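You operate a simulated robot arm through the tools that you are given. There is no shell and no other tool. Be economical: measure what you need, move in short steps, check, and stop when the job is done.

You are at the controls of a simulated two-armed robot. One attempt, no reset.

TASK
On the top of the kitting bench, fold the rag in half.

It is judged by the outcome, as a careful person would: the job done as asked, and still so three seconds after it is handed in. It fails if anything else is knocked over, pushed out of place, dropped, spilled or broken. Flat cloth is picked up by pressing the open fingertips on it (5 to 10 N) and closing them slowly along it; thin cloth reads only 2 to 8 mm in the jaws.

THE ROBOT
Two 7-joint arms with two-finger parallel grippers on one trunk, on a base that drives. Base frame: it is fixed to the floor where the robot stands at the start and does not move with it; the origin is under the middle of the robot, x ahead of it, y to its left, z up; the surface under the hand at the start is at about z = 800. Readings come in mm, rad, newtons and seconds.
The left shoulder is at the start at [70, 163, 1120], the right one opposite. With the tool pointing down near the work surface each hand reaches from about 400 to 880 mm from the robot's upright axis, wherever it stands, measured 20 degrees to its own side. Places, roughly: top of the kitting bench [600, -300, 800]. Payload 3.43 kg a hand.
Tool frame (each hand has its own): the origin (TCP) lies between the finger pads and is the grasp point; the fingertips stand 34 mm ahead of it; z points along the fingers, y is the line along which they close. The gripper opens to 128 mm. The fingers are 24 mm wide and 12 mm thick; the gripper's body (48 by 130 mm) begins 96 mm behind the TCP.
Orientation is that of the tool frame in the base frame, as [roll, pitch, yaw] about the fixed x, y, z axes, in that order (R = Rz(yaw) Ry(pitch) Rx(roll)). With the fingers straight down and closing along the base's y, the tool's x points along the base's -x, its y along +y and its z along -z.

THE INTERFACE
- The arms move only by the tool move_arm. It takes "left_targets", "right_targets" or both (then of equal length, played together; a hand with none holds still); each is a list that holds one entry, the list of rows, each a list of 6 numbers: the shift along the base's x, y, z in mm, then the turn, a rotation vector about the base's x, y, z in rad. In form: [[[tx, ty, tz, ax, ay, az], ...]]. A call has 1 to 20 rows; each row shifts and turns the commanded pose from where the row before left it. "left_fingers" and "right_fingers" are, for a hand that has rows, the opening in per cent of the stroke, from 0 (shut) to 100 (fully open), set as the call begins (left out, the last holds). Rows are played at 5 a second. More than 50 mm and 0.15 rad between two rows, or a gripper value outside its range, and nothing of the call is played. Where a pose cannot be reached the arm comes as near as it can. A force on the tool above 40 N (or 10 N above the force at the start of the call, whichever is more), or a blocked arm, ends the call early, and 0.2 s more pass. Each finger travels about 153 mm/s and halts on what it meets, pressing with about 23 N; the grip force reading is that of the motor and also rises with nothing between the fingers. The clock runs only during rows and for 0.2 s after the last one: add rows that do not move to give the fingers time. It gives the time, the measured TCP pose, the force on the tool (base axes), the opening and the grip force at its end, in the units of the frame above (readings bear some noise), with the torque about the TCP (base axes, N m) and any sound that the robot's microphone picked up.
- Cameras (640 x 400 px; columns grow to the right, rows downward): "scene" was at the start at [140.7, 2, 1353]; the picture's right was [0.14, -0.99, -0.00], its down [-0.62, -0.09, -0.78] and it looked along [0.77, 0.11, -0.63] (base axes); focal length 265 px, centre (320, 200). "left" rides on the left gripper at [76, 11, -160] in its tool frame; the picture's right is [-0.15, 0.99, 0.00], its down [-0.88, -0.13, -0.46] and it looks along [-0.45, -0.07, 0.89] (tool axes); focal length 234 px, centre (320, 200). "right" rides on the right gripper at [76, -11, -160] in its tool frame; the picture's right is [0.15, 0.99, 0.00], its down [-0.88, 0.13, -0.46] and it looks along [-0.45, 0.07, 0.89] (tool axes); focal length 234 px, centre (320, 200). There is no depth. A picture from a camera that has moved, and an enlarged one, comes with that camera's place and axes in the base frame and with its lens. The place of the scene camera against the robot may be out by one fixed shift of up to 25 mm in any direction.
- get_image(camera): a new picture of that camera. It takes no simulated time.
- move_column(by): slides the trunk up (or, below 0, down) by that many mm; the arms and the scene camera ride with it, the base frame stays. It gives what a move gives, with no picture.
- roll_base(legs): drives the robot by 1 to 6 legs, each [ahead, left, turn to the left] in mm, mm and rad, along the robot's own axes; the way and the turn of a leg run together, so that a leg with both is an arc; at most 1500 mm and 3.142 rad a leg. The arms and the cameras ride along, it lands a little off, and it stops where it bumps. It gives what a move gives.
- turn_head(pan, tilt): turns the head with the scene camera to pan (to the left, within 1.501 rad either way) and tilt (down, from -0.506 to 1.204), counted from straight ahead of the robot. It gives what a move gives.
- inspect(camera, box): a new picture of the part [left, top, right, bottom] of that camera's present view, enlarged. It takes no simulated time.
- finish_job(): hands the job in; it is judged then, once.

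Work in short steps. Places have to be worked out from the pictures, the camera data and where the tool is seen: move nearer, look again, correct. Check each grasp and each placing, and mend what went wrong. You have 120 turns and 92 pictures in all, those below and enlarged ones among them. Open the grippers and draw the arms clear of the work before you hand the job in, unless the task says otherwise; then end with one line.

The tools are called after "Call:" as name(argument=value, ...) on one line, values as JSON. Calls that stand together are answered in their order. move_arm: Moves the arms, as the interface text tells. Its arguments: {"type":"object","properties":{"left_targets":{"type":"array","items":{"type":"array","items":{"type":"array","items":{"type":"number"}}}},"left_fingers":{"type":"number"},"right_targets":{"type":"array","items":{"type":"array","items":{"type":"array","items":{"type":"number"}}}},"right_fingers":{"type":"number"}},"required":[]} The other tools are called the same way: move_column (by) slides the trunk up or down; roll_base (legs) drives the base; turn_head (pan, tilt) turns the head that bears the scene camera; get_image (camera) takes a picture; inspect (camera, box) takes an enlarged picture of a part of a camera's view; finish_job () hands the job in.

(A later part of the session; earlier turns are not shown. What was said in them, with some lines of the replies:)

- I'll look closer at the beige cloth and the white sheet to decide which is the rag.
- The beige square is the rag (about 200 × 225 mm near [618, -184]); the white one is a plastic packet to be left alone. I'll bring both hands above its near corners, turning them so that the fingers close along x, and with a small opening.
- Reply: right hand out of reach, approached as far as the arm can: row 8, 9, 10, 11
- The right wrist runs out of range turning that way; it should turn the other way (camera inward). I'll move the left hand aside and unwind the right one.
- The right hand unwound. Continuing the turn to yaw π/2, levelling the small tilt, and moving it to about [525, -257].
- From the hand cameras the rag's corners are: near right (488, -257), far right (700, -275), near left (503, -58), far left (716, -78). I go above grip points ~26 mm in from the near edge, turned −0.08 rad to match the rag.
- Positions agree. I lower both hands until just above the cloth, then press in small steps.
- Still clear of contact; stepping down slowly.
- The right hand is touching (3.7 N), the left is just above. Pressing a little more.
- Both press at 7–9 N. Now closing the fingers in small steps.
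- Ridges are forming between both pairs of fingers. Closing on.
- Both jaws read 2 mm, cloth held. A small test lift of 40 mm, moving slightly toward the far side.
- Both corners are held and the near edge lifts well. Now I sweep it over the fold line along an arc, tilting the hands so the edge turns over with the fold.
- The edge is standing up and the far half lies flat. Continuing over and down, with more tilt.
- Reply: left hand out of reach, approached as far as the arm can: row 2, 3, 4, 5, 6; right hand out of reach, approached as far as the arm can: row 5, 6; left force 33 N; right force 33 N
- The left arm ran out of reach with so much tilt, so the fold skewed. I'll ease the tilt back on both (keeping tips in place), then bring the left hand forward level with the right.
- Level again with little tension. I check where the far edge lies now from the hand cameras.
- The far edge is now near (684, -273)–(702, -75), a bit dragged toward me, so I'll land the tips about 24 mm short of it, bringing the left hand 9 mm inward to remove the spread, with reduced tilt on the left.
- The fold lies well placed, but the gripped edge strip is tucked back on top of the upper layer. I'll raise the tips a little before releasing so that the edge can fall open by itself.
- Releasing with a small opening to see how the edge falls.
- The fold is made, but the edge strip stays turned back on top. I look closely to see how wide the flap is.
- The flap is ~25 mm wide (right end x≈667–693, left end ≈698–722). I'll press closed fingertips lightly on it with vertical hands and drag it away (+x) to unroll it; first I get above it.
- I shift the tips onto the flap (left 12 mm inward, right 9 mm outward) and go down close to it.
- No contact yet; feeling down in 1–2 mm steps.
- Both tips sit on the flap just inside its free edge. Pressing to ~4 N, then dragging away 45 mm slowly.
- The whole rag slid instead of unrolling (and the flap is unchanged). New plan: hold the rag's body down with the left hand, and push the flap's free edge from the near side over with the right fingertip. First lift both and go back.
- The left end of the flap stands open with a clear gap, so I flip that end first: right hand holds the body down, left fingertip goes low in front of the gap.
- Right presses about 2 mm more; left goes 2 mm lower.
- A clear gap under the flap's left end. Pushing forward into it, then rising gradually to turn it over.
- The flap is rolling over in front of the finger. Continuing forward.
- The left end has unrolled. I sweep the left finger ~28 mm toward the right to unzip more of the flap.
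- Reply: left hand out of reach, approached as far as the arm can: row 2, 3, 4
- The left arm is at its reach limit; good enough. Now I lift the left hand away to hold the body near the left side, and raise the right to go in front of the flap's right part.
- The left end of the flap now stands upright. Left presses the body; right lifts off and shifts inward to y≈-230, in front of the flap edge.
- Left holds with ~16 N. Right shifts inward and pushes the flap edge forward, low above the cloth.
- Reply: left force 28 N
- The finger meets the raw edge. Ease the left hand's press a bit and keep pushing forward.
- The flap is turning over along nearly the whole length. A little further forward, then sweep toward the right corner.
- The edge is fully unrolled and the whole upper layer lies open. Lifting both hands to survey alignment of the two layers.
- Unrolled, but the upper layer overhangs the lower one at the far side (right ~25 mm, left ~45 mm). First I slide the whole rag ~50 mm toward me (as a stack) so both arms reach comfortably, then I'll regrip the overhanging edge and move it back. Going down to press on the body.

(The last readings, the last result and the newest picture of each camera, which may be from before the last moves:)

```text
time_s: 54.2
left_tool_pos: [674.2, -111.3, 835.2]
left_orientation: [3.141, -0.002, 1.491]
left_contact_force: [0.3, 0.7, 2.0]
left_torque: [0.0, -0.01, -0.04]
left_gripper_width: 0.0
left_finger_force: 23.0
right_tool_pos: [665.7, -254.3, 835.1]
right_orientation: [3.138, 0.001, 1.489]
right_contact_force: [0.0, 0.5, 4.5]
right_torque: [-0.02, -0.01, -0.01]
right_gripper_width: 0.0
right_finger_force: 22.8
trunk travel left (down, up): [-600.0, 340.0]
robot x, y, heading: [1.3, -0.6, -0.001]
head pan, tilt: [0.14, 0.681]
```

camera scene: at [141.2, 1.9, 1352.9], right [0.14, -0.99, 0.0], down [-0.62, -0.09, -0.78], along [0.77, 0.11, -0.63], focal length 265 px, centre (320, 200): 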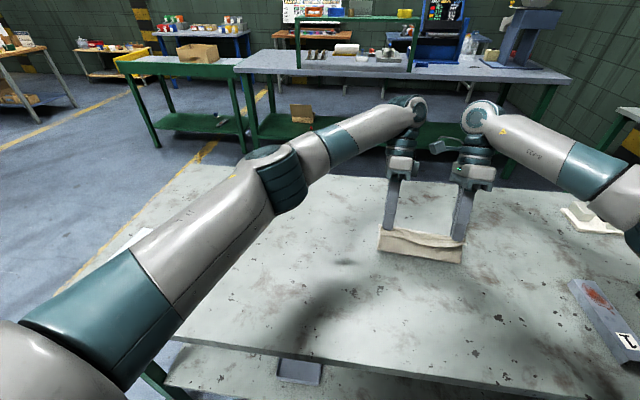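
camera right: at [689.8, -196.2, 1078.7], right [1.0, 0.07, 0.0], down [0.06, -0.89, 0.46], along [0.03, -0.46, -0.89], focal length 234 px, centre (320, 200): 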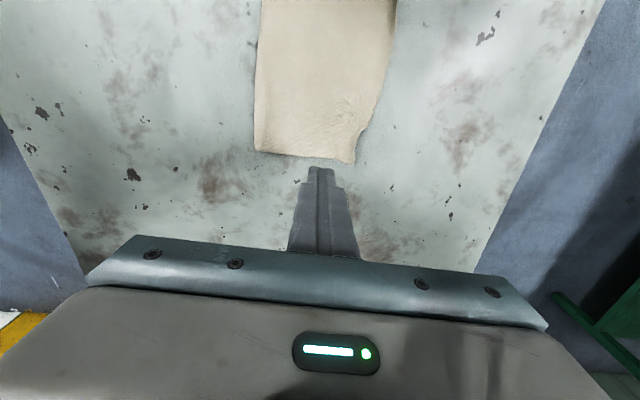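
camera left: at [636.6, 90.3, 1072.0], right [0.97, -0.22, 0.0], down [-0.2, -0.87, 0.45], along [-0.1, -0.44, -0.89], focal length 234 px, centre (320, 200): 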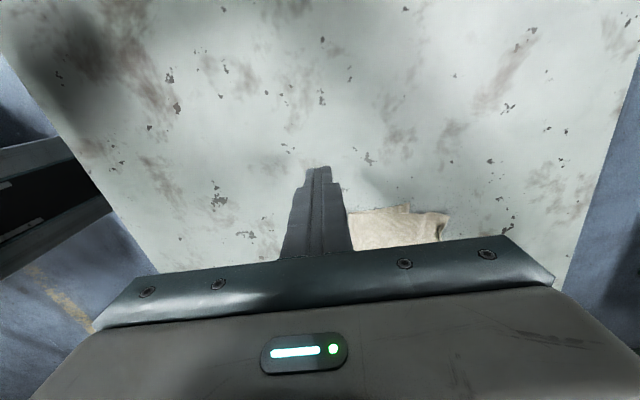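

Both are touching; a bit more on the left, then slide the stack 50 mm toward me.

Call:
move_arm(left_targets=[[[0, 0, -0.5, 0, 0, 0], [-2, 0, 0, 0, 0, 0], [-4, 0.3, 0, 0, 0, 0], [-5, 0.4, 0, 0, 0, 0], [-5, 0.4, 0, 0, 0, 0], [-5, 0.4, 0, 0, 0, 0], [-5, 0.4, 0, 0, 0, 0], [-5, 0.4, 0, 0, 0, 0], [-5, 0.4, 0, 0, 0, 0], [-5, 0.4, 0, 0, 0, 0], [-5, 0.4, 0, 0, 0, 0], [-4, 0.3, 0, 0, 0, 0], [0, 0, 0, 0, 0, 0]]], right_targets=[[[0, 0, -0.3, 0, 0, 0], [-2, 0, 0, 0, 0, 0], [-4, 0.3, 0, 0, 0, 0], [-5, 0.4, 0, 0, 0, 0], [-5, 0.4, 0, 0, 0, 0], [-5, 0.4, 0, 0, 0, 0], [-5, 0.4, 0, 0, 0, 0], [-5, 0.4, 0, 0, 0, 0], [-5, 0.4, 0, 0, 0, 0], [-5, 0.4, 0, 0, 0, 0], [-5, 0.4, 0, 0, 0, 0], [-4, 0.3, 0, 0, 0, 0], [0, 0, 0, 0, 0, 0]]])

Call:
inspect(camera="scene", box=[365, 175, 485, 275])

```text
time_s: 57.0
left_tool_pos: [624.3, -108.0, 835.2]
left_orientation: [3.139, -0.002, 1.493]
left_contact_force: [-0.4, 0.1, 1.0]
left_torque: [0.01, 0.01, 0.0]
left_gripper_width: 0.0
left_finger_force: 23.1
right_tool_pos: [615.1, -251.5, 835.2]
right_orientation: [3.139, 0.001, 1.489]
right_contact_force: [2.9, -0.8, 13.6]
right_torque: [-0.11, -0.1, 0.03]
right_gripper_width: 0.0
right_finger_force: 22.7
trunk travel left (down, up): [-600.0, 340.0]
robot x, y, heading: [2.3, 2.5, 0.003]
head pan, tilt: [0.14, 0.681]
```

```text
4.00 times, centred on (425, 225) of scene
camera zoom: at [139.5, 2.4, 1353.2], right [0.14, -0.99, 0.0], down [-0.62, -0.09, -0.78], along [0.77, 0.11, -0.63], focal length 1060 px, centre (-100, 100)
```

zoom: 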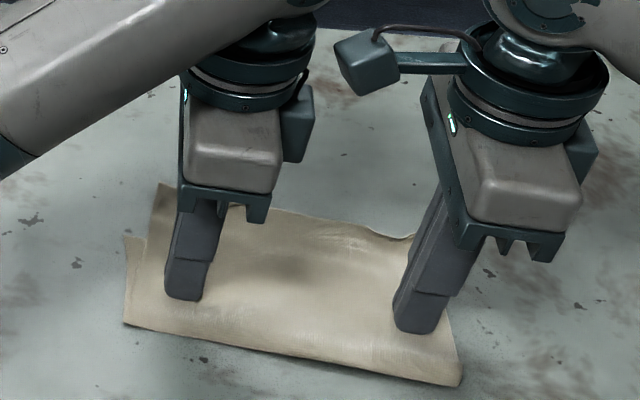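

The stack slid as a whole. Lifting, and moving over the overhanging edge with fingers slightly open, then measuring.

Call:
move_arm(left_targets=[[[0, 0, 12, 0, 0, 0], [0, 0, 20, 0, 0, 0], [15, -1, 10, 0, 0, 0], [18, -2, 0, 0, 0, 0], [18, -2, 0, 0, 0, 0], [14, -2, 0, 0, 0, 0], [0, 0, 0, 0, 0, 0]]], right_targets=[[[0, 0, 12, 0, 0, 0], [0, 0, 20, 0, 0, 0], [15, -3, 10, 0, 0, 0], [15, -3, 0, 0, 0, 0], [15, -3, 0, 0, 0, 0], [13, -2, 0, 0, 0, 0], [0, 0, 0, 0, 0, 0]]], left_fingers=15, right_fingers=11)

Call:
get_image(camera="right")

Call:
get_image(camera="left")

Call:
inspect(camera="scene", box=[365, 175, 485, 275])

```text
time_s: 58.6
left_tool_pos: [690.3, -117.5, 877.3]
left_orientation: [3.139, -0.001, 1.492]
left_contact_force: [0.0, 0.5, -0.1]
left_torque: [0.0, -0.02, 0.0]
left_gripper_width: 19.2
left_finger_force: 0.1
right_tool_pos: [675.7, -263.8, 876.9]
right_orientation: [3.141, 0.001, 1.491]
right_contact_force: [0.3, -0.3, 0.2]
right_torque: [0.04, 0.02, -0.01]
right_gripper_width: 14.2
right_finger_force: 0.1
trunk travel left (down, up): [-600.0, 340.0]
robot x, y, heading: [-0.9, 0.2, 0.001]
head pan, tilt: [0.14, 0.681]
```

```text
30 pictures are left
camera right: at [670.2, -185.9, 1037.4], right [1.0, 0.07, 0.0], down [0.06, -0.89, 0.46], along [0.03, -0.46, -0.89], focal length 234 px, centre (320, 200)
```

right: 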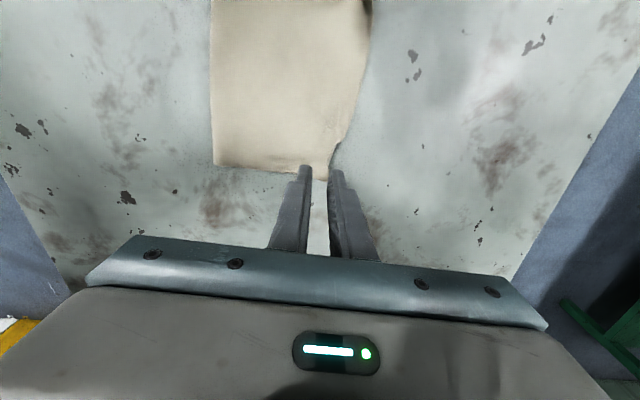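

```text
29 pictures are left
camera left: at [707.3, -40.8, 1036.7], right [0.97, -0.22, 0.0], down [-0.2, -0.87, 0.45], along [-0.1, -0.44, -0.89], focal length 234 px, centre (320, 200)
```

left: 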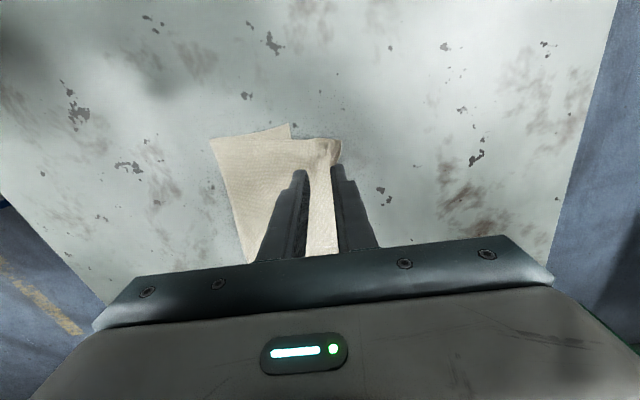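

```text
4.00 times, centred on (425, 225) of scene
camera zoom: at [140.4, 2.1, 1353.1], right [0.14, -0.99, 0.0], down [-0.62, -0.09, -0.78], along [0.77, 0.11, -0.63], focal length 1060 px, centre (-100, 100)
```

zoom: 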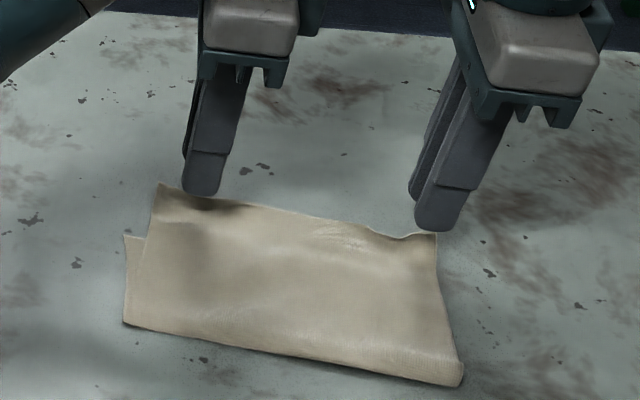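

Fold line is at x≈590 (left)/563 (right); lower edge ≈670/652, upper edge ≈716/687. Both grippers sit over the single-layer overhang; lowering to press and pinch it.

Call:
move_arm(left_targets=[[[1, 3, -14, 0, 0, 0], [1, 3, -14, 0, 0, 0], [0, 0, -8, 0, 0, 0], [0, 0, -3, 0, 0, 0], [0, 0, -2, 0, 0, 0], [0, 0, -1, 0, 0, 0], [0, 0, 0, 0, 0, 0]]], right_targets=[[[0, 0, -14, 0, 0, 0], [0, 0, -14, 0, 0, 0], [0, 0, -8, 0, 0, 0], [0, 0, -3, 0, 0, 0], [0, 0, -2, 0, 0, 0], [0, 0, -1, 0, 0, 0], [0, 0, 0, 0, 0, 0]]])

```text
time_s: 60.2
left_tool_pos: [690.1, -108.6, 835.0]
left_orientation: [3.141, -0.001, 1.492]
left_contact_force: [1.2, 0.6, 4.6]
left_torque: [0.02, 0.0, 0.02]
left_gripper_width: 18.6
left_finger_force: 0.0
right_tool_pos: [675.4, -262.7, 835.5]
right_orientation: [3.14, 0.001, 1.49]
right_contact_force: [1.0, -1.1, 5.6]
right_torque: [-0.01, -0.04, 0.01]
right_gripper_width: 14.5
right_finger_force: 0.1
trunk travel left (down, up): [-600.0, 340.0]
robot x, y, heading: [-0.0, -1.7, -0.001]
head pan, tilt: [0.14, 0.681]
```

Both press ~5 N. Closing step by step.

Call:
move_arm(left_targets=[[[0, 0, -0.4, 0, 0, 0]]], right_targets=[[[0, 0, -0.3, 0, 0, 0]]], left_fingers=11, right_fingers=8)

Call:
move_arm(left_targets=[[[0, 0, 0, 0, 0, 0]]], right_targets=[[[0, 0, 0, 0, 0, 0]]], left_fingers=7, right_fingers=5)

Call:
move_arm(left_targets=[[[0, 0, 0, 0, 0, 0]]], right_targets=[[[0, 0, 0, 0, 0, 0]]], left_fingers=3.5, right_fingers=3)

Call:
move_arm(left_targets=[[[0, 0, 0, 0, 0, 0], [0, 0, 0, 0, 0, 0], [0, 0, 0, 0, 0, 0]]], right_targets=[[[0, 0, 0, 0, 0, 0], [0, 0, 0, 0, 0, 0], [0, 0, 0, 0, 0, 0]]], left_fingers=0, right_fingers=0)

```text
time_s: 60.6
left_tool_pos: [689.6, -108.4, 835.7]
left_orientation: [3.14, -0.002, 1.489]
left_contact_force: [-0.8, -0.2, 5.1]
left_torque: [0.06, 0.09, -0.02]
left_gripper_width: 13.9
left_finger_force: 0.0
right_tool_pos: [673.8, -261.5, 835.4]
right_orientation: [3.139, 0.001, 1.491]
right_contact_force: [-0.1, -0.2, 4.9]
right_torque: [0.03, -0.02, 0.0]
right_gripper_width: 10.3
right_finger_force: 0.2
trunk travel left (down, up): [-600.0, 340.0]
robot x, y, heading: [1.7, -0.5, -0.002]
head pan, tilt: [0.14, 0.681]
```

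```text
time_s: 61.0
left_tool_pos: [690.1, -109.3, 835.8]
left_orientation: [3.14, -0.003, 1.493]
left_contact_force: [0.7, -0.4, 6.5]
left_torque: [0.05, 0.07, 0.01]
left_gripper_width: 8.8
left_finger_force: 0.1
right_tool_pos: [673.6, -264.1, 835.6]
right_orientation: [3.14, 0.002, 1.491]
right_contact_force: [0.4, 0.2, 4.3]
right_torque: [0.06, 0.0, -0.02]
right_gripper_width: 7.7
right_finger_force: 1.1
trunk travel left (down, up): [-600.0, 340.0]
robot x, y, heading: [0.9, 0.3, -0.0]
head pan, tilt: [0.14, 0.681]
```

```text
time_s: 61.4
left_tool_pos: [688.9, -108.4, 835.1]
left_orientation: [3.138, -0.002, 1.492]
left_contact_force: [0.0, 0.0, 7.3]
left_torque: [0.0, 0.03, 0.03]
left_gripper_width: 4.5
left_finger_force: 0.1
right_tool_pos: [674.9, -263.9, 836.7]
right_orientation: [3.14, 0.001, 1.491]
right_contact_force: [0.6, -0.5, 6.4]
right_torque: [0.05, 0.02, 0.0]
right_gripper_width: 6.5
right_finger_force: 2.0
trunk travel left (down, up): [-600.0, 340.0]
robot x, y, heading: [-2.7, 1.0, 0.006]
head pan, tilt: [0.14, 0.681]
```

```text
time_s: 62.2
left_tool_pos: [690.1, -107.6, 834.9]
left_orientation: [3.141, -0.002, 1.493]
left_contact_force: [-1.2, 0.4, 6.7]
left_torque: [0.01, 0.07, -0.01]
left_gripper_width: 1.6
left_finger_force: 22.9
right_tool_pos: [675.0, -262.9, 835.1]
right_orientation: [3.141, 0.001, 1.49]
right_contact_force: [0.8, 0.0, 4.5]
right_torque: [0.05, -0.01, 0.02]
right_gripper_width: 1.6
right_finger_force: 23.1
trunk travel left (down, up): [-600.0, 340.0]
robot x, y, heading: [5.6, -3.3, 0.001]
head pan, tilt: [0.14, 0.681]
```

Cloth held in both (1.6 mm). Lift and bring the edge back over the wanted fold line so the slack lays the lower half back down.

Call:
move_arm(left_targets=[[[-6, 1, 12, 0, 0, 0], [-10, 1, 13, 0, 0, 0], [-12, 1, 13, 0, 0, 0], [-13, 1, 12, 0, 0, 0], [-13, 1, 10, 0, 0, 0], [-13, 1, 8, 0, 0, 0], [-13, 1, 5, 0, 0, 0], [-13, 1, 2, 0, 0, 0], [-12, 1, 0, 0, 0, 0], [-10, 1, 0, 0, 0, 0], [0, 0, 0, 0, 0, 0]]], right_targets=[[[-6, 0, 12, 0, 0, 0], [-10, 0, 13, 0, 0, 0], [-12, 0, 13, 0, 0, 0], [-13, 0, 12, 0, 0, 0], [-13, 0, 10, 0, 0, 0], [-13, 0, 8, 0, 0, 0], [-13, 0, 5, 0, 0, 0], [-13, 0, 2, 0, 0, 0], [-12, 0, 0, 0, 0, 0], [-12, 0, 0, 0, 0, 0], [0, 0, 0, 0, 0, 0]]])

Call:
get_image(camera="right")

Call:
get_image(camera="left")

Call:
inspect(camera="scene", box=[355, 175, 495, 295])

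```text
time_s: 64.6
left_tool_pos: [576.1, -99.5, 908.6]
left_orientation: [-3.142, -0.003, 1.492]
left_contact_force: [-1.0, -4.0, -0.4]
left_torque: [-0.15, 0.0, -0.01]
left_gripper_width: 1.8
left_finger_force: 23.2
right_tool_pos: [559.0, -262.2, 908.8]
right_orientation: [-3.141, -0.001, 1.488]
right_contact_force: [0.2, 4.3, 0.5]
right_torque: [0.18, -0.03, 0.0]
right_gripper_width: 1.3
right_finger_force: 23.3
trunk travel left (down, up): [-600.0, 340.0]
robot x, y, heading: [0.2, 0.5, -0.0]
head pan, tilt: [0.14, 0.681]
```

```text
27 pictures are left
camera right: at [552.8, -185.6, 1068.8], right [1.0, 0.07, 0.0], down [0.06, -0.89, 0.46], along [0.03, -0.46, -0.89], focal length 234 px, centre (320, 200)
```

right: 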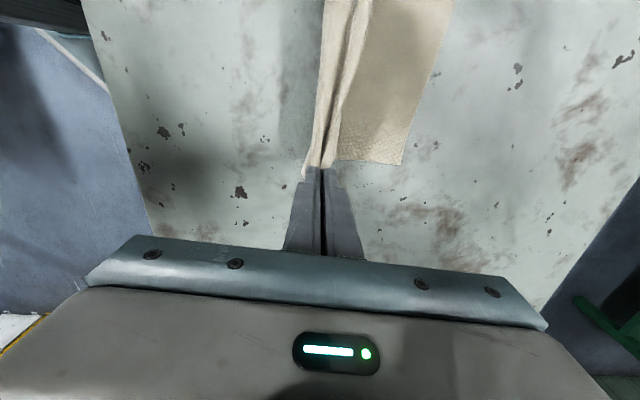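

```text
26 pictures are left
camera left: at [593.3, -24.6, 1069.3], right [0.97, -0.22, 0.0], down [-0.2, -0.87, 0.45], along [-0.1, -0.44, -0.89], focal length 234 px, centre (320, 200)
```

left: 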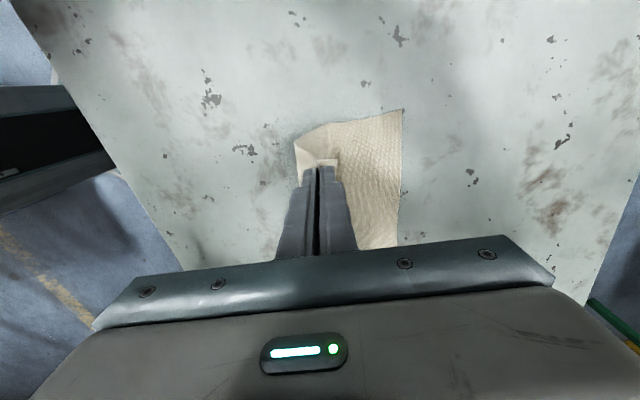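

```text
3.33 times, centred on (425, 235) of scene
camera zoom: at [141.0, 2.0, 1353.0], right [0.14, -0.99, 0.0], down [-0.62, -0.09, -0.78], along [0.77, 0.11, -0.63], focal length 884 px, centre (-30, 83)
```

zoom: 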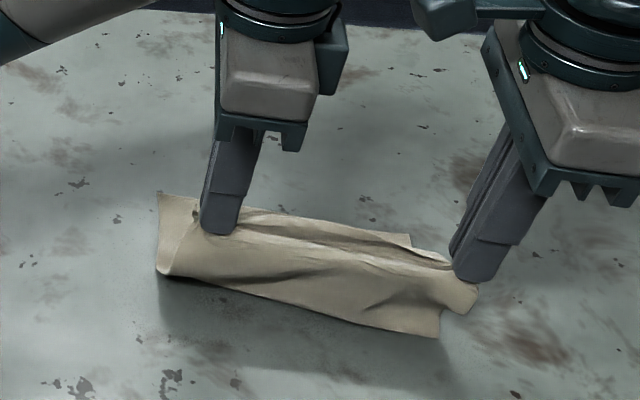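

The lower edge stayed put (≈673 left / 654 right) and slack now falls to the near side. Carrying the upper edge forward to land on it: left pinch to ≈(648, -84), right to ≈(641, -248).

Call:
move_arm(left_targets=[[[4, 1.5, -1, 0, 0, 0], [7, 1.5, -3, 0, 0, 0], [8, 1.5, -5, 0, 0, 0], [8, 1.5, -6, 0, 0, 0], [8, 1.5, -7, 0, 0, 0], [8, 1.5, -8, 0, 0, 0], [8, 1.5, -8, 0, 0, 0], [8, 1.5, -9, 0, 0, 0], [7, 1.5, -9, 0, 0, 0], [6, 1.5, -9, 0, 0, 0], [0, 0, 0, 0, 0, 0]]], right_targets=[[[5, 1.4, -1, 0, 0, 0], [8, 1.4, -3, 0, 0, 0], [9, 1.4, -5, 0, 0, 0], [9, 1.4, -6, 0, 0, 0], [9, 1.4, -7, 0, 0, 0], [9, 1.4, -8, 0, 0, 0], [9, 1.4, -8, 0, 0, 0], [9, 1.4, -9, 0, 0, 0], [8, 1.4, -9, 0, 0, 0], [7, 1.4, -9, 0, 0, 0], [0, 0, 0, 0, 0, 0]]])

Call:
get_image(camera="right")

Call:
get_image(camera="left")

Call:
inspect(camera="scene", box=[355, 175, 495, 295])

```text
time_s: 67.0
left_tool_pos: [647.6, -84.2, 844.6]
left_orientation: [3.141, -0.001, 1.492]
left_contact_force: [-0.5, -3.0, -0.3]
left_torque: [-0.12, -0.02, 0.03]
left_gripper_width: 1.6
left_finger_force: 23.2
right_tool_pos: [641.0, -247.9, 846.0]
right_orientation: [3.142, 0.0, 1.492]
right_contact_force: [-0.2, 3.0, -0.3]
right_torque: [0.15, -0.04, 0.01]
right_gripper_width: 1.7
right_finger_force: 23.0
trunk travel left (down, up): [-600.0, 340.0]
robot x, y, heading: [0.7, -5.5, -0.002]
head pan, tilt: [0.14, 0.681]
```

```text
24 pictures are left
camera right: at [635.2, -171.1, 1005.0], right [1.0, 0.07, 0.0], down [0.06, -0.89, 0.46], along [0.03, -0.46, -0.89], focal length 234 px, centre (320, 200)
```

right: 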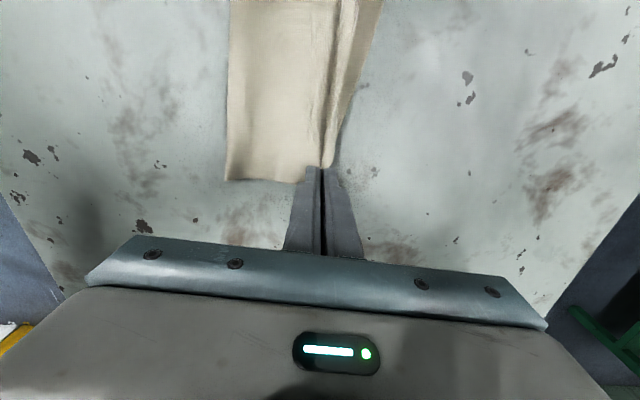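

```text
23 pictures are left
camera left: at [665.3, -9.7, 1003.9], right [0.97, -0.22, 0.0], down [-0.2, -0.87, 0.45], along [-0.1, -0.44, -0.89], focal length 234 px, centre (320, 200)
```

left: 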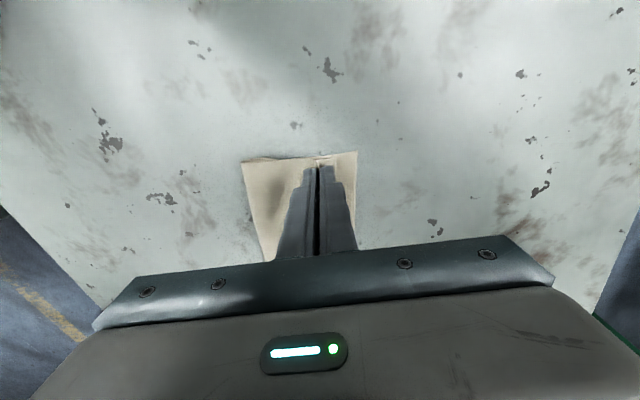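

```text
3.33 times, centred on (425, 235) of scene
camera zoom: at [140.4, 1.9, 1353.0], right [0.14, -0.99, 0.0], down [-0.62, -0.09, -0.78], along [0.77, 0.11, -0.63], focal length 884 px, centre (-30, 83)
```

zoom: 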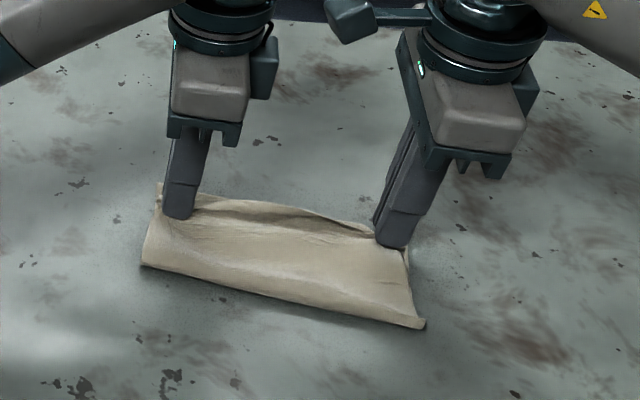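

Well aligned at the left, slightly bulged fold, as intended. Lowering 6 mm and opening gently.

Call:
move_arm(left_targets=[[[1, 0, -3, 0, 0, 0], [1, 0, -3, 0, 0, 0], [0, 0, 0, 0, 0, 0]]], right_targets=[[[1, 0, -3, 0, 0, 0], [1, 0, -3, 0, 0, 0], [0, 0, 0, 0, 0, 0]]])

Call:
move_arm(left_targets=[[[0, 0, 0, 0, 0, 0]]], right_targets=[[[0, 0, 0, 0, 0, 0]]], left_fingers=5, right_fingers=5)

Call:
move_arm(left_targets=[[[0, 0, 0, 0, 0, 0], [0, 0, 0, 0, 0, 0]]], right_targets=[[[0, 0, 0, 0, 0, 0], [0, 0, 0, 0, 0, 0]]], left_fingers=15, right_fingers=15)

Call:
move_arm(left_targets=[[[0, 0, 10, 0, 0, 0], [0, 0, 20, 0, 0, 0], [-10, 30, 25, 0, 0, 0], [-10, 40, 20, 0, 0, 0], [-5, 40, 0, 0, 0, 0], [0, 0, 0, 0, 0, 0]]], right_targets=[[[0, 0, 10, 0, 0, 0], [0, 0, 20, 0, 0, 0], [0, -10, 25, 0, 0, 0], [0, -15, 20, 0, 0, 0], [0, 0, 0, 0, 0, 0], [0, 0, 0, 0, 0, 0]]])

Call:
inspect(camera="scene", box=[365, 185, 485, 285])

Call:
get_image(camera="right")

Call:
get_image(camera="left")

```text
time_s: 67.8
left_tool_pos: [648.7, -84.9, 839.5]
left_orientation: [3.141, -0.002, 1.49]
left_contact_force: [-0.8, -3.8, 1.6]
left_torque: [-0.14, -0.03, 0.0]
left_gripper_width: 1.4
left_finger_force: 22.9
right_tool_pos: [640.2, -248.6, 839.8]
right_orientation: [3.139, -0.002, 1.492]
right_contact_force: [-0.5, 3.1, 10.2]
right_torque: [0.18, -0.06, 0.04]
right_gripper_width: 1.5
right_finger_force: 22.8
trunk travel left (down, up): [-600.0, 340.0]
robot x, y, heading: [1.1, -1.0, 0.002]
head pan, tilt: [0.14, 0.681]
```

```text
time_s: 68.2
left_tool_pos: [650.0, -85.2, 838.0]
left_orientation: [-3.141, -0.003, 1.493]
left_contact_force: [-0.8, 0.2, 0.9]
left_torque: [0.01, -0.02, 0.02]
left_gripper_width: 6.3
left_finger_force: 0.0
right_tool_pos: [641.4, -250.4, 837.3]
right_orientation: [3.141, 0.003, 1.49]
right_contact_force: [0.7, -0.7, -0.1]
right_torque: [0.0, -0.02, -0.02]
right_gripper_width: 6.9
right_finger_force: 0.2
trunk travel left (down, up): [-600.0, 340.0]
robot x, y, heading: [-0.4, 0.1, -0.003]
head pan, tilt: [0.14, 0.681]
```

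```text
time_s: 68.8
left_tool_pos: [649.8, -83.8, 838.3]
left_orientation: [3.141, -0.004, 1.493]
left_contact_force: [-0.1, -0.4, 0.1]
left_torque: [0.03, -0.01, 0.0]
left_gripper_width: 19.2
left_finger_force: 0.0
right_tool_pos: [642.1, -248.4, 837.7]
right_orientation: [3.139, 0.001, 1.491]
right_contact_force: [0.3, 0.0, -0.2]
right_torque: [0.03, 0.01, 0.02]
right_gripper_width: 19.0
right_finger_force: 0.0
trunk travel left (down, up): [-600.0, 340.0]
robot x, y, heading: [0.6, -0.7, -0.001]
head pan, tilt: [0.14, 0.681]
```

```text
time_s: 70.2
left_tool_pos: [628.1, 25.6, 914.7]
left_orientation: [3.141, -0.004, 1.491]
left_contact_force: [-0.2, -0.5, 0.0]
left_torque: [0.05, 0.02, -0.02]
left_gripper_width: 19.2
left_finger_force: 0.0
right_tool_pos: [643.8, -275.8, 913.2]
right_orientation: [3.141, 0.0, 1.489]
right_contact_force: [1.1, -1.2, 1.1]
right_torque: [0.06, -0.03, 0.0]
right_gripper_width: 19.1
right_finger_force: 0.1
trunk travel left (down, up): [-600.0, 340.0]
robot x, y, heading: [-2.4, 0.4, 0.002]
head pan, tilt: [0.14, 0.681]
```

```text
4.00 times, centred on (425, 235) of scene
camera zoom: at [140.6, 0.6, 1353.0], right [0.14, -0.99, 0.0], down [-0.62, -0.09, -0.78], along [0.77, 0.11, -0.63], focal length 1060 px, centre (-100, 60)
```

zoom: 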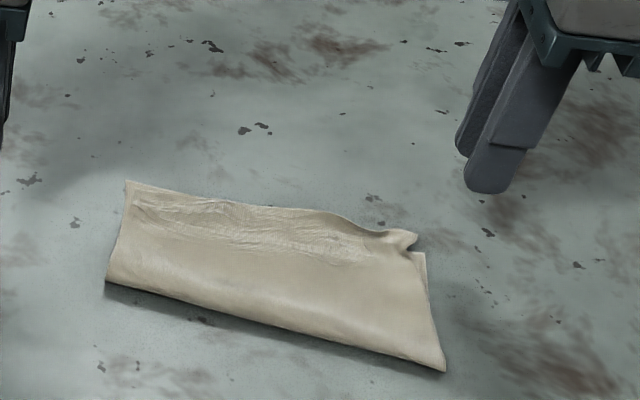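

```text
20 pictures are left
camera right: at [638.5, -198.3, 1072.1], right [1.0, 0.07, 0.0], down [0.06, -0.89, 0.46], along [0.03, -0.45, -0.89], focal length 234 px, centre (320, 200)
```

right: 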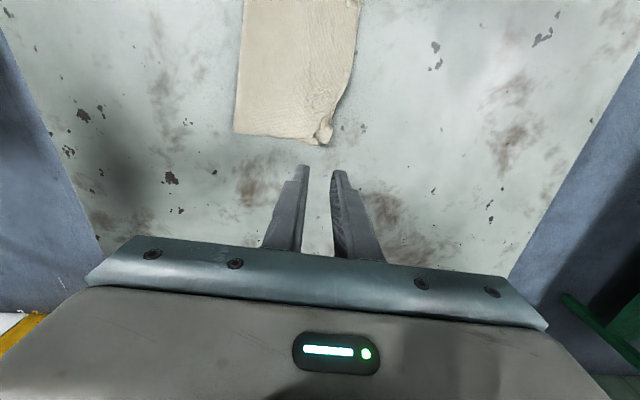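

```text
19 pictures are left
camera left: at [644.9, 101.4, 1074.3], right [0.97, -0.22, 0.0], down [-0.2, -0.87, 0.45], along [-0.1, -0.44, -0.89], focal length 234 px, centre (320, 200)
```

left: 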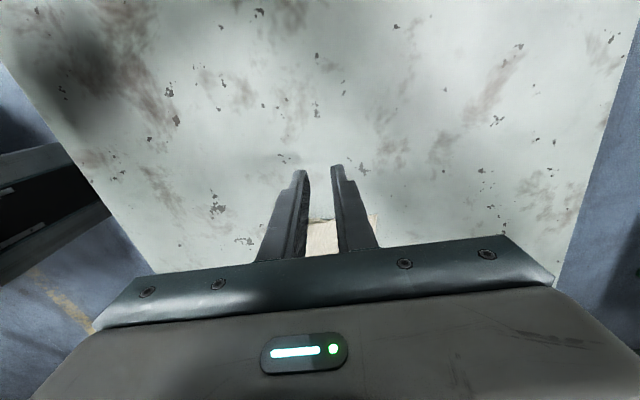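

Very good: the layers now match closely. I look at the small crumple at the far right corner.

Call:
inspect(camera="right", box=[220, 0, 400, 160])

Call:
inspect(camera="scene", box=[435, 230, 485, 282])

```text
2.50 times, centred on (310, 80) of right
camera zoom: at [638.5, -198.3, 1072.1], right [1.0, 0.07, 0.0], down [0.06, -0.89, 0.46], along [0.03, -0.45, -0.89], focal length 585 px, centre (345, 500)
```

zoom: 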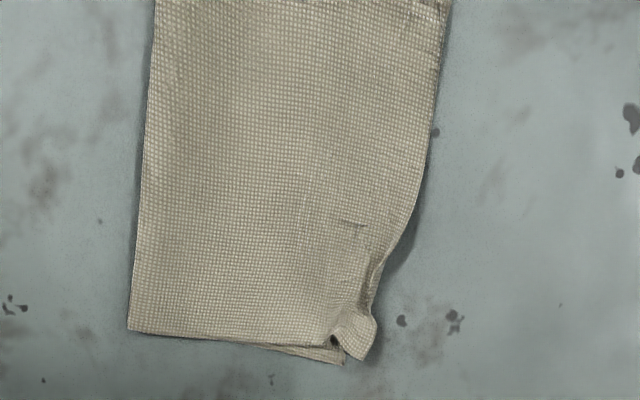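

```text
7.69 times, centred on (460, 256) of scene
camera zoom: at [140.6, 0.6, 1353.0], right [0.14, -0.99, 0.0], down [-0.62, -0.09, -0.78], along [0.77, 0.11, -0.63], focal length 2039 px, centre (-757, -231)
```

zoom: 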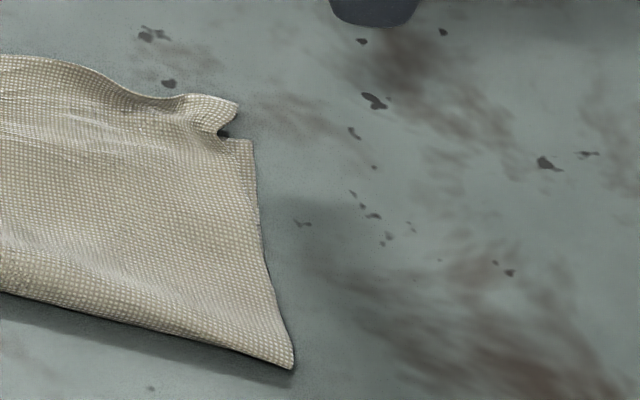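

There's a small buckle at the corner (~[646, -248]) and the fold is puffy. I'll pat both flat with closed fingers: right on the corner, left on the fold's left part.

Call:
move_arm(left_targets=[[[-12, -28, -10, 0, 0, 0], [-13, -28, -10, 0, 0, 0], [-13, -28, -10, 0, 0, 0], [-12, -28, -12, 0, 0, 0], [0, 0, -15, 0, 0, 0], [0, 0, -12, 0, 0, 0], [0, 0, -5, 0, 0, 0], [0, 0, -2, 0, 0, 0], [0, 0, -2, 0, 0, 0], [0, 0, 0, 0, 0, 0]]], right_targets=[[[0, 10, -10, 0, 0, 0], [0, 10, -10, 0, 0, 0], [0, 8, -10, 0, 0, 0], [0, 0, -12, 0, 0, 0], [0, 0, -13, 0, 0, 0], [0, 0, -12, 0, 0, 0], [0, 0, -5, 0, 0, 0], [0, 0, -2, 0, 0, 0], [0, 0, -2, 0, 0, 0], [0, 0, 0, 0, 0, 0]]], left_fingers=0, right_fingers=0)

Call:
inspect(camera="scene", box=[365, 185, 485, 285])

```text
time_s: 72.4
left_tool_pos: [575.3, -85.2, 837.3]
left_orientation: [3.14, -0.001, 1.494]
left_contact_force: [-0.3, 0.2, -0.4]
left_torque: [0.03, 0.02, -0.02]
left_gripper_width: 0.0
left_finger_force: 23.2
right_tool_pos: [641.9, -244.4, 837.9]
right_orientation: [-3.141, 0.003, 1.492]
right_contact_force: [-0.2, 0.2, 0.3]
right_torque: [0.03, 0.01, 0.01]
right_gripper_width: 0.0
right_finger_force: 23.4
trunk travel left (down, up): [-600.0, 340.0]
robot x, y, heading: [2.2, 0.0, -0.002]
head pan, tilt: [0.14, 0.681]
```

```text
4.00 times, centred on (425, 235) of scene
camera zoom: at [140.7, 2.0, 1353.0], right [0.14, -0.99, 0.0], down [-0.62, -0.09, -0.78], along [0.77, 0.11, -0.63], focal length 1060 px, centre (-100, 60)
```

zoom: 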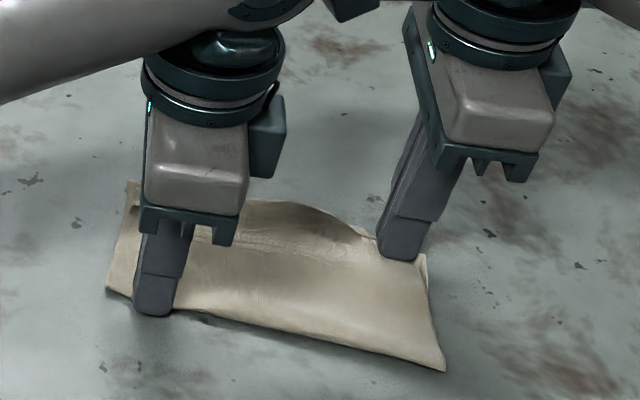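

Pressing ~2.5 mm more on both.

Call:
move_arm(left_targets=[[[0, 0, -1, 0, 0, 0], [0, 0, -1, 0, 0, 0], [0, 0, -0.6, 0, 0, 0], [0, 0, 0, 0, 0, 0], [0, 0, 0, 0, 0, 0]]], right_targets=[[[0, 0, -1, 0, 0, 0], [0, 0, -1, 0, 0, 0], [0, 0, -0.6, 0, 0, 0], [0, 0, 0, 0, 0, 0], [0, 0, 0, 0, 0, 0]]])

```text
time_s: 73.6
left_tool_pos: [573.9, -85.1, 835.6]
left_orientation: [3.138, -0.002, 1.492]
left_contact_force: [3.8, 2.0, 18.9]
left_torque: [0.02, -0.28, -0.01]
left_gripper_width: 0.1
left_finger_force: 23.2
right_tool_pos: [641.0, -244.2, 835.6]
right_orientation: [3.141, 0.001, 1.492]
right_contact_force: [-0.2, -0.6, 3.0]
right_torque: [-0.03, -0.01, 0.03]
right_gripper_width: 0.0
right_finger_force: 23.2
trunk travel left (down, up): [-600.0, 340.0]
robot x, y, heading: [-0.7, 0.7, 0.001]
head pan, tilt: [0.14, 0.681]
```

Left holds firmly, so the right makes a short outward wipe over the corner to smooth it, then both lift.

Call:
move_arm(left_targets=[[[0, 0, 0.3, 0, 0, 0], [0, 0, 0, 0, 0, 0], [0, 0, 0, 0, 0, 0], [0, 0, 0, 0, 0, 0], [0, 0, 10, 0, 0, 0], [0, 0, 15, 0, 0, 0], [0, 15, 20, 0, 0, 0], [0, 40, 10, 0, 0, 0], [0, 40, 0, 0, 0, 0]]], right_targets=[[[2, -2, -0.3, 0, 0, 0], [3, -3, 0, 0, 0, 0], [3, -3, 0, 0, 0, 0], [0, 0, 0, 0, 0, 0], [0, 0, 10, 0, 0, 0], [0, 0, 15, 0, 0, 0], [0, -10, 20, 0, 0, 0], [0, -10, 10, 0, 0, 0], [0, 0, 0, 0, 0, 0]]])

Call:
inspect(camera="scene", box=[365, 185, 485, 285])

Call:
inspect(camera="right", box=[200, 0, 400, 180])

```text
time_s: 75.6
left_tool_pos: [575.9, 13.5, 889.3]
left_orientation: [-3.141, 0.0, 1.491]
left_contact_force: [0.6, -0.5, 0.0]
left_torque: [-0.01, -0.01, -0.01]
left_gripper_width: 0.1
left_finger_force: 22.6
right_tool_pos: [650.0, -273.6, 890.1]
right_orientation: [3.141, 0.002, 1.491]
right_contact_force: [0.3, -0.5, -0.5]
right_torque: [-0.03, 0.01, 0.0]
right_gripper_width: 0.0
right_finger_force: 23.3
trunk travel left (down, up): [-600.0, 340.0]
robot x, y, heading: [-2.5, 4.4, -0.001]
head pan, tilt: [0.14, 0.681]
```

```text
4.00 times, centred on (425, 235) of scene
camera zoom: at [140.8, 3.3, 1353.0], right [0.14, -0.99, 0.0], down [-0.62, -0.09, -0.78], along [0.77, 0.11, -0.63], focal length 1060 px, centre (-100, 60)
```

zoom: 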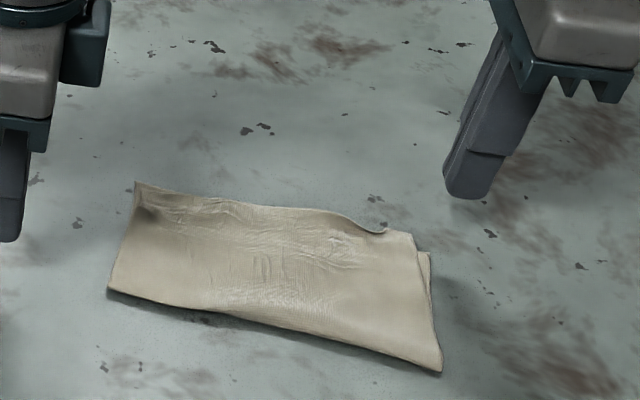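

```text
2.22 times, centred on (300, 90) of right
camera zoom: at [644.0, -195.1, 1051.0], right [1.0, 0.07, 0.0], down [0.06, -0.89, 0.46], along [0.03, -0.46, -0.89], focal length 520 px, centre (364, 444)
```

zoom: 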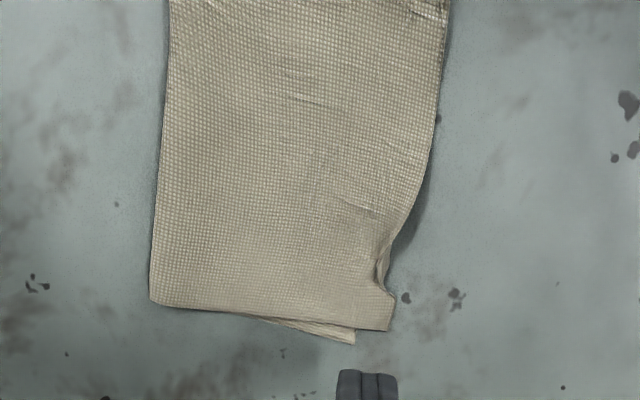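

Better. I pat the remaining wave near (648, -225) with the right hand alone.

Call:
move_arm(right_targets=[[[0, 16, 0, 0, 0, 0], [0, 16, -10, 0, 0, 0], [-2, 16, -12, 0, 0, 0], [0, 0, -15, 0, 0, 0], [0, 0, -10, 0, 0, 0], [0, 0, -4, 0, 0, 0], [0, 0, -2, 0, 0, 0], [0, 0, -1.5, 0, 0, 0], [0, 0, -1, 0, 0, 0], [0, 0, 0, 0, 0, 0]]])

```text
time_s: 77.8
left_tool_pos: [576.4, 11.4, 889.2]
left_orientation: [3.139, -0.002, 1.493]
left_contact_force: [0.0, 0.1, -0.2]
left_torque: [0.01, -0.01, 0.0]
left_gripper_width: 0.3
left_finger_force: 23.1
right_tool_pos: [647.8, -226.4, 835.8]
right_orientation: [3.138, 0.001, 1.49]
right_contact_force: [2.4, 1.1, 11.4]
right_torque: [0.05, -0.1, 0.01]
right_gripper_width: 0.2
right_finger_force: 23.6
trunk travel left (down, up): [-600.0, 340.0]
robot x, y, heading: [0.0, 2.4, -0.0]
head pan, tilt: [0.14, 0.681]
```

Pressed at 11 N. Lift, and press the fold with the right hand at about (568, -200).

Call:
move_arm(right_targets=[[[0, 0, 10, 0, 0, 0], [0, 0, 15, 0, 0, 0], [-20, 5, 5, 0, 0, 0], [-20, 7, 0, 0, 0, 0], [-20, 7, 0, 0, 0, 0], [-20, 7, -10, 0, 0, 0], [0, 0, -12, 0, 0, 0], [0, 0, -4, 0, 0, 0], [0, 0, -2, 0, 0, 0], [0, 0, -1.5, 0, 0, 0], [0, 0, -1, 0, 0, 0], [0, 0, 0, 0, 0, 0]]])

```text
time_s: 80.4
left_tool_pos: [575.0, 12.4, 890.0]
left_orientation: [3.141, -0.001, 1.492]
left_contact_force: [0.1, -0.8, 0.6]
left_torque: [-0.01, 0.01, 0.02]
left_gripper_width: 0.0
left_finger_force: 23.0
right_tool_pos: [568.8, -200.2, 836.4]
right_orientation: [3.139, 0.0, 1.492]
right_contact_force: [1.3, -1.5, 15.5]
right_torque: [-0.05, -0.04, -0.05]
right_gripper_width: 0.0
right_finger_force: 22.8
trunk travel left (down, up): [-600.0, 340.0]
robot x, y, heading: [1.9, 1.3, -0.0]
head pan, tilt: [0.14, 0.681]
```

Lift straight up and draw the right hand clear to its side, then look.

Call:
move_arm(right_targets=[[[0, 0, 10, 0, 0, 0], [0, 0, 25, 0, 0, 0], [0, 0, 40, 0, 0, 0], [-10, -20, 40, 0, 0, 0], [-20, -35, 20, 0, 0, 0], [-20, -35, 0, 0, 0, 0]]], left_targets=[[[0, 0, 20, 0, 0, 0], [0, 20, 30, 0, 0, 0], [0, 20, 30, 0, 0, 0], [0, 20, 0, 0, 0, 0], [0, 20, 0, 0, 0, 0], [0, 0, 0, 0, 0, 0]]], right_fingers=50, left_fingers=50)

Call:
inspect(camera="scene", box=[365, 185, 485, 285])

Call:
get_image(camera="scene")

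```text
time_s: 81.8
left_tool_pos: [574.2, 88.9, 968.7]
left_orientation: [3.14, -0.003, 1.492]
left_contact_force: [0.3, -0.1, 0.0]
left_torque: [0.01, -0.02, 0.03]
left_gripper_width: 64.0
left_finger_force: 0.0
right_tool_pos: [517.6, -287.0, 965.8]
right_orientation: [3.14, 0.0, 1.491]
right_contact_force: [0.3, -1.1, -0.3]
right_torque: [0.01, -0.03, -0.02]
right_gripper_width: 64.3
right_finger_force: 0.1
trunk travel left (down, up): [-600.0, 340.0]
robot x, y, heading: [2.6, 2.4, -0.005]
head pan, tilt: [0.14, 0.681]
```

```text
4.00 times, centred on (425, 235) of scene
camera zoom: at [140.1, 0.1, 1353.1], right [0.14, -0.99, 0.0], down [-0.62, -0.09, -0.78], along [0.77, 0.11, -0.63], focal length 1060 px, centre (-100, 60)
```

zoom: 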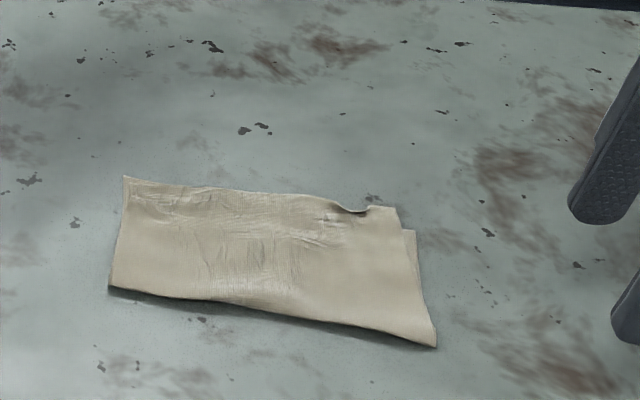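

```text
12 pictures are left
camera scene: at [140.1, 0.1, 1353.1], right [0.14, -0.99, 0.0], down [-0.62, -0.09, -0.78], along [0.77, 0.11, -0.63], focal length 265 px, centre (320, 200)
```

scene: 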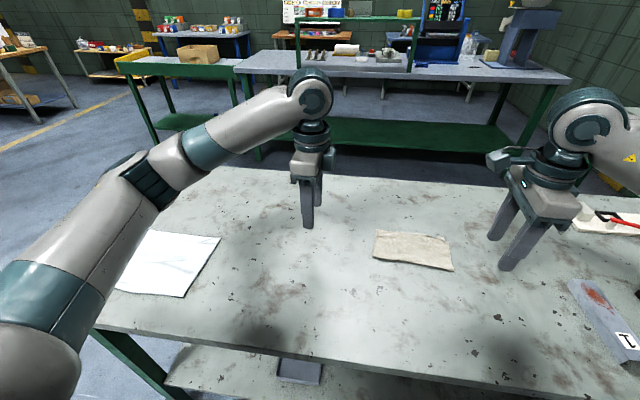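

The rag lies flat and folded in half with its edges nearly matching. Nothing else has been disturbed, and the hands are open and clear, so I'm handing in.

Call:
finish_job()

```text
The job is handed in.
```

The rag is folded in half on the kitting bench, with its edges matching to within about 10 mm and slight wrinkles along the far edge. Nothing else was moved, and both hands are open and clear.
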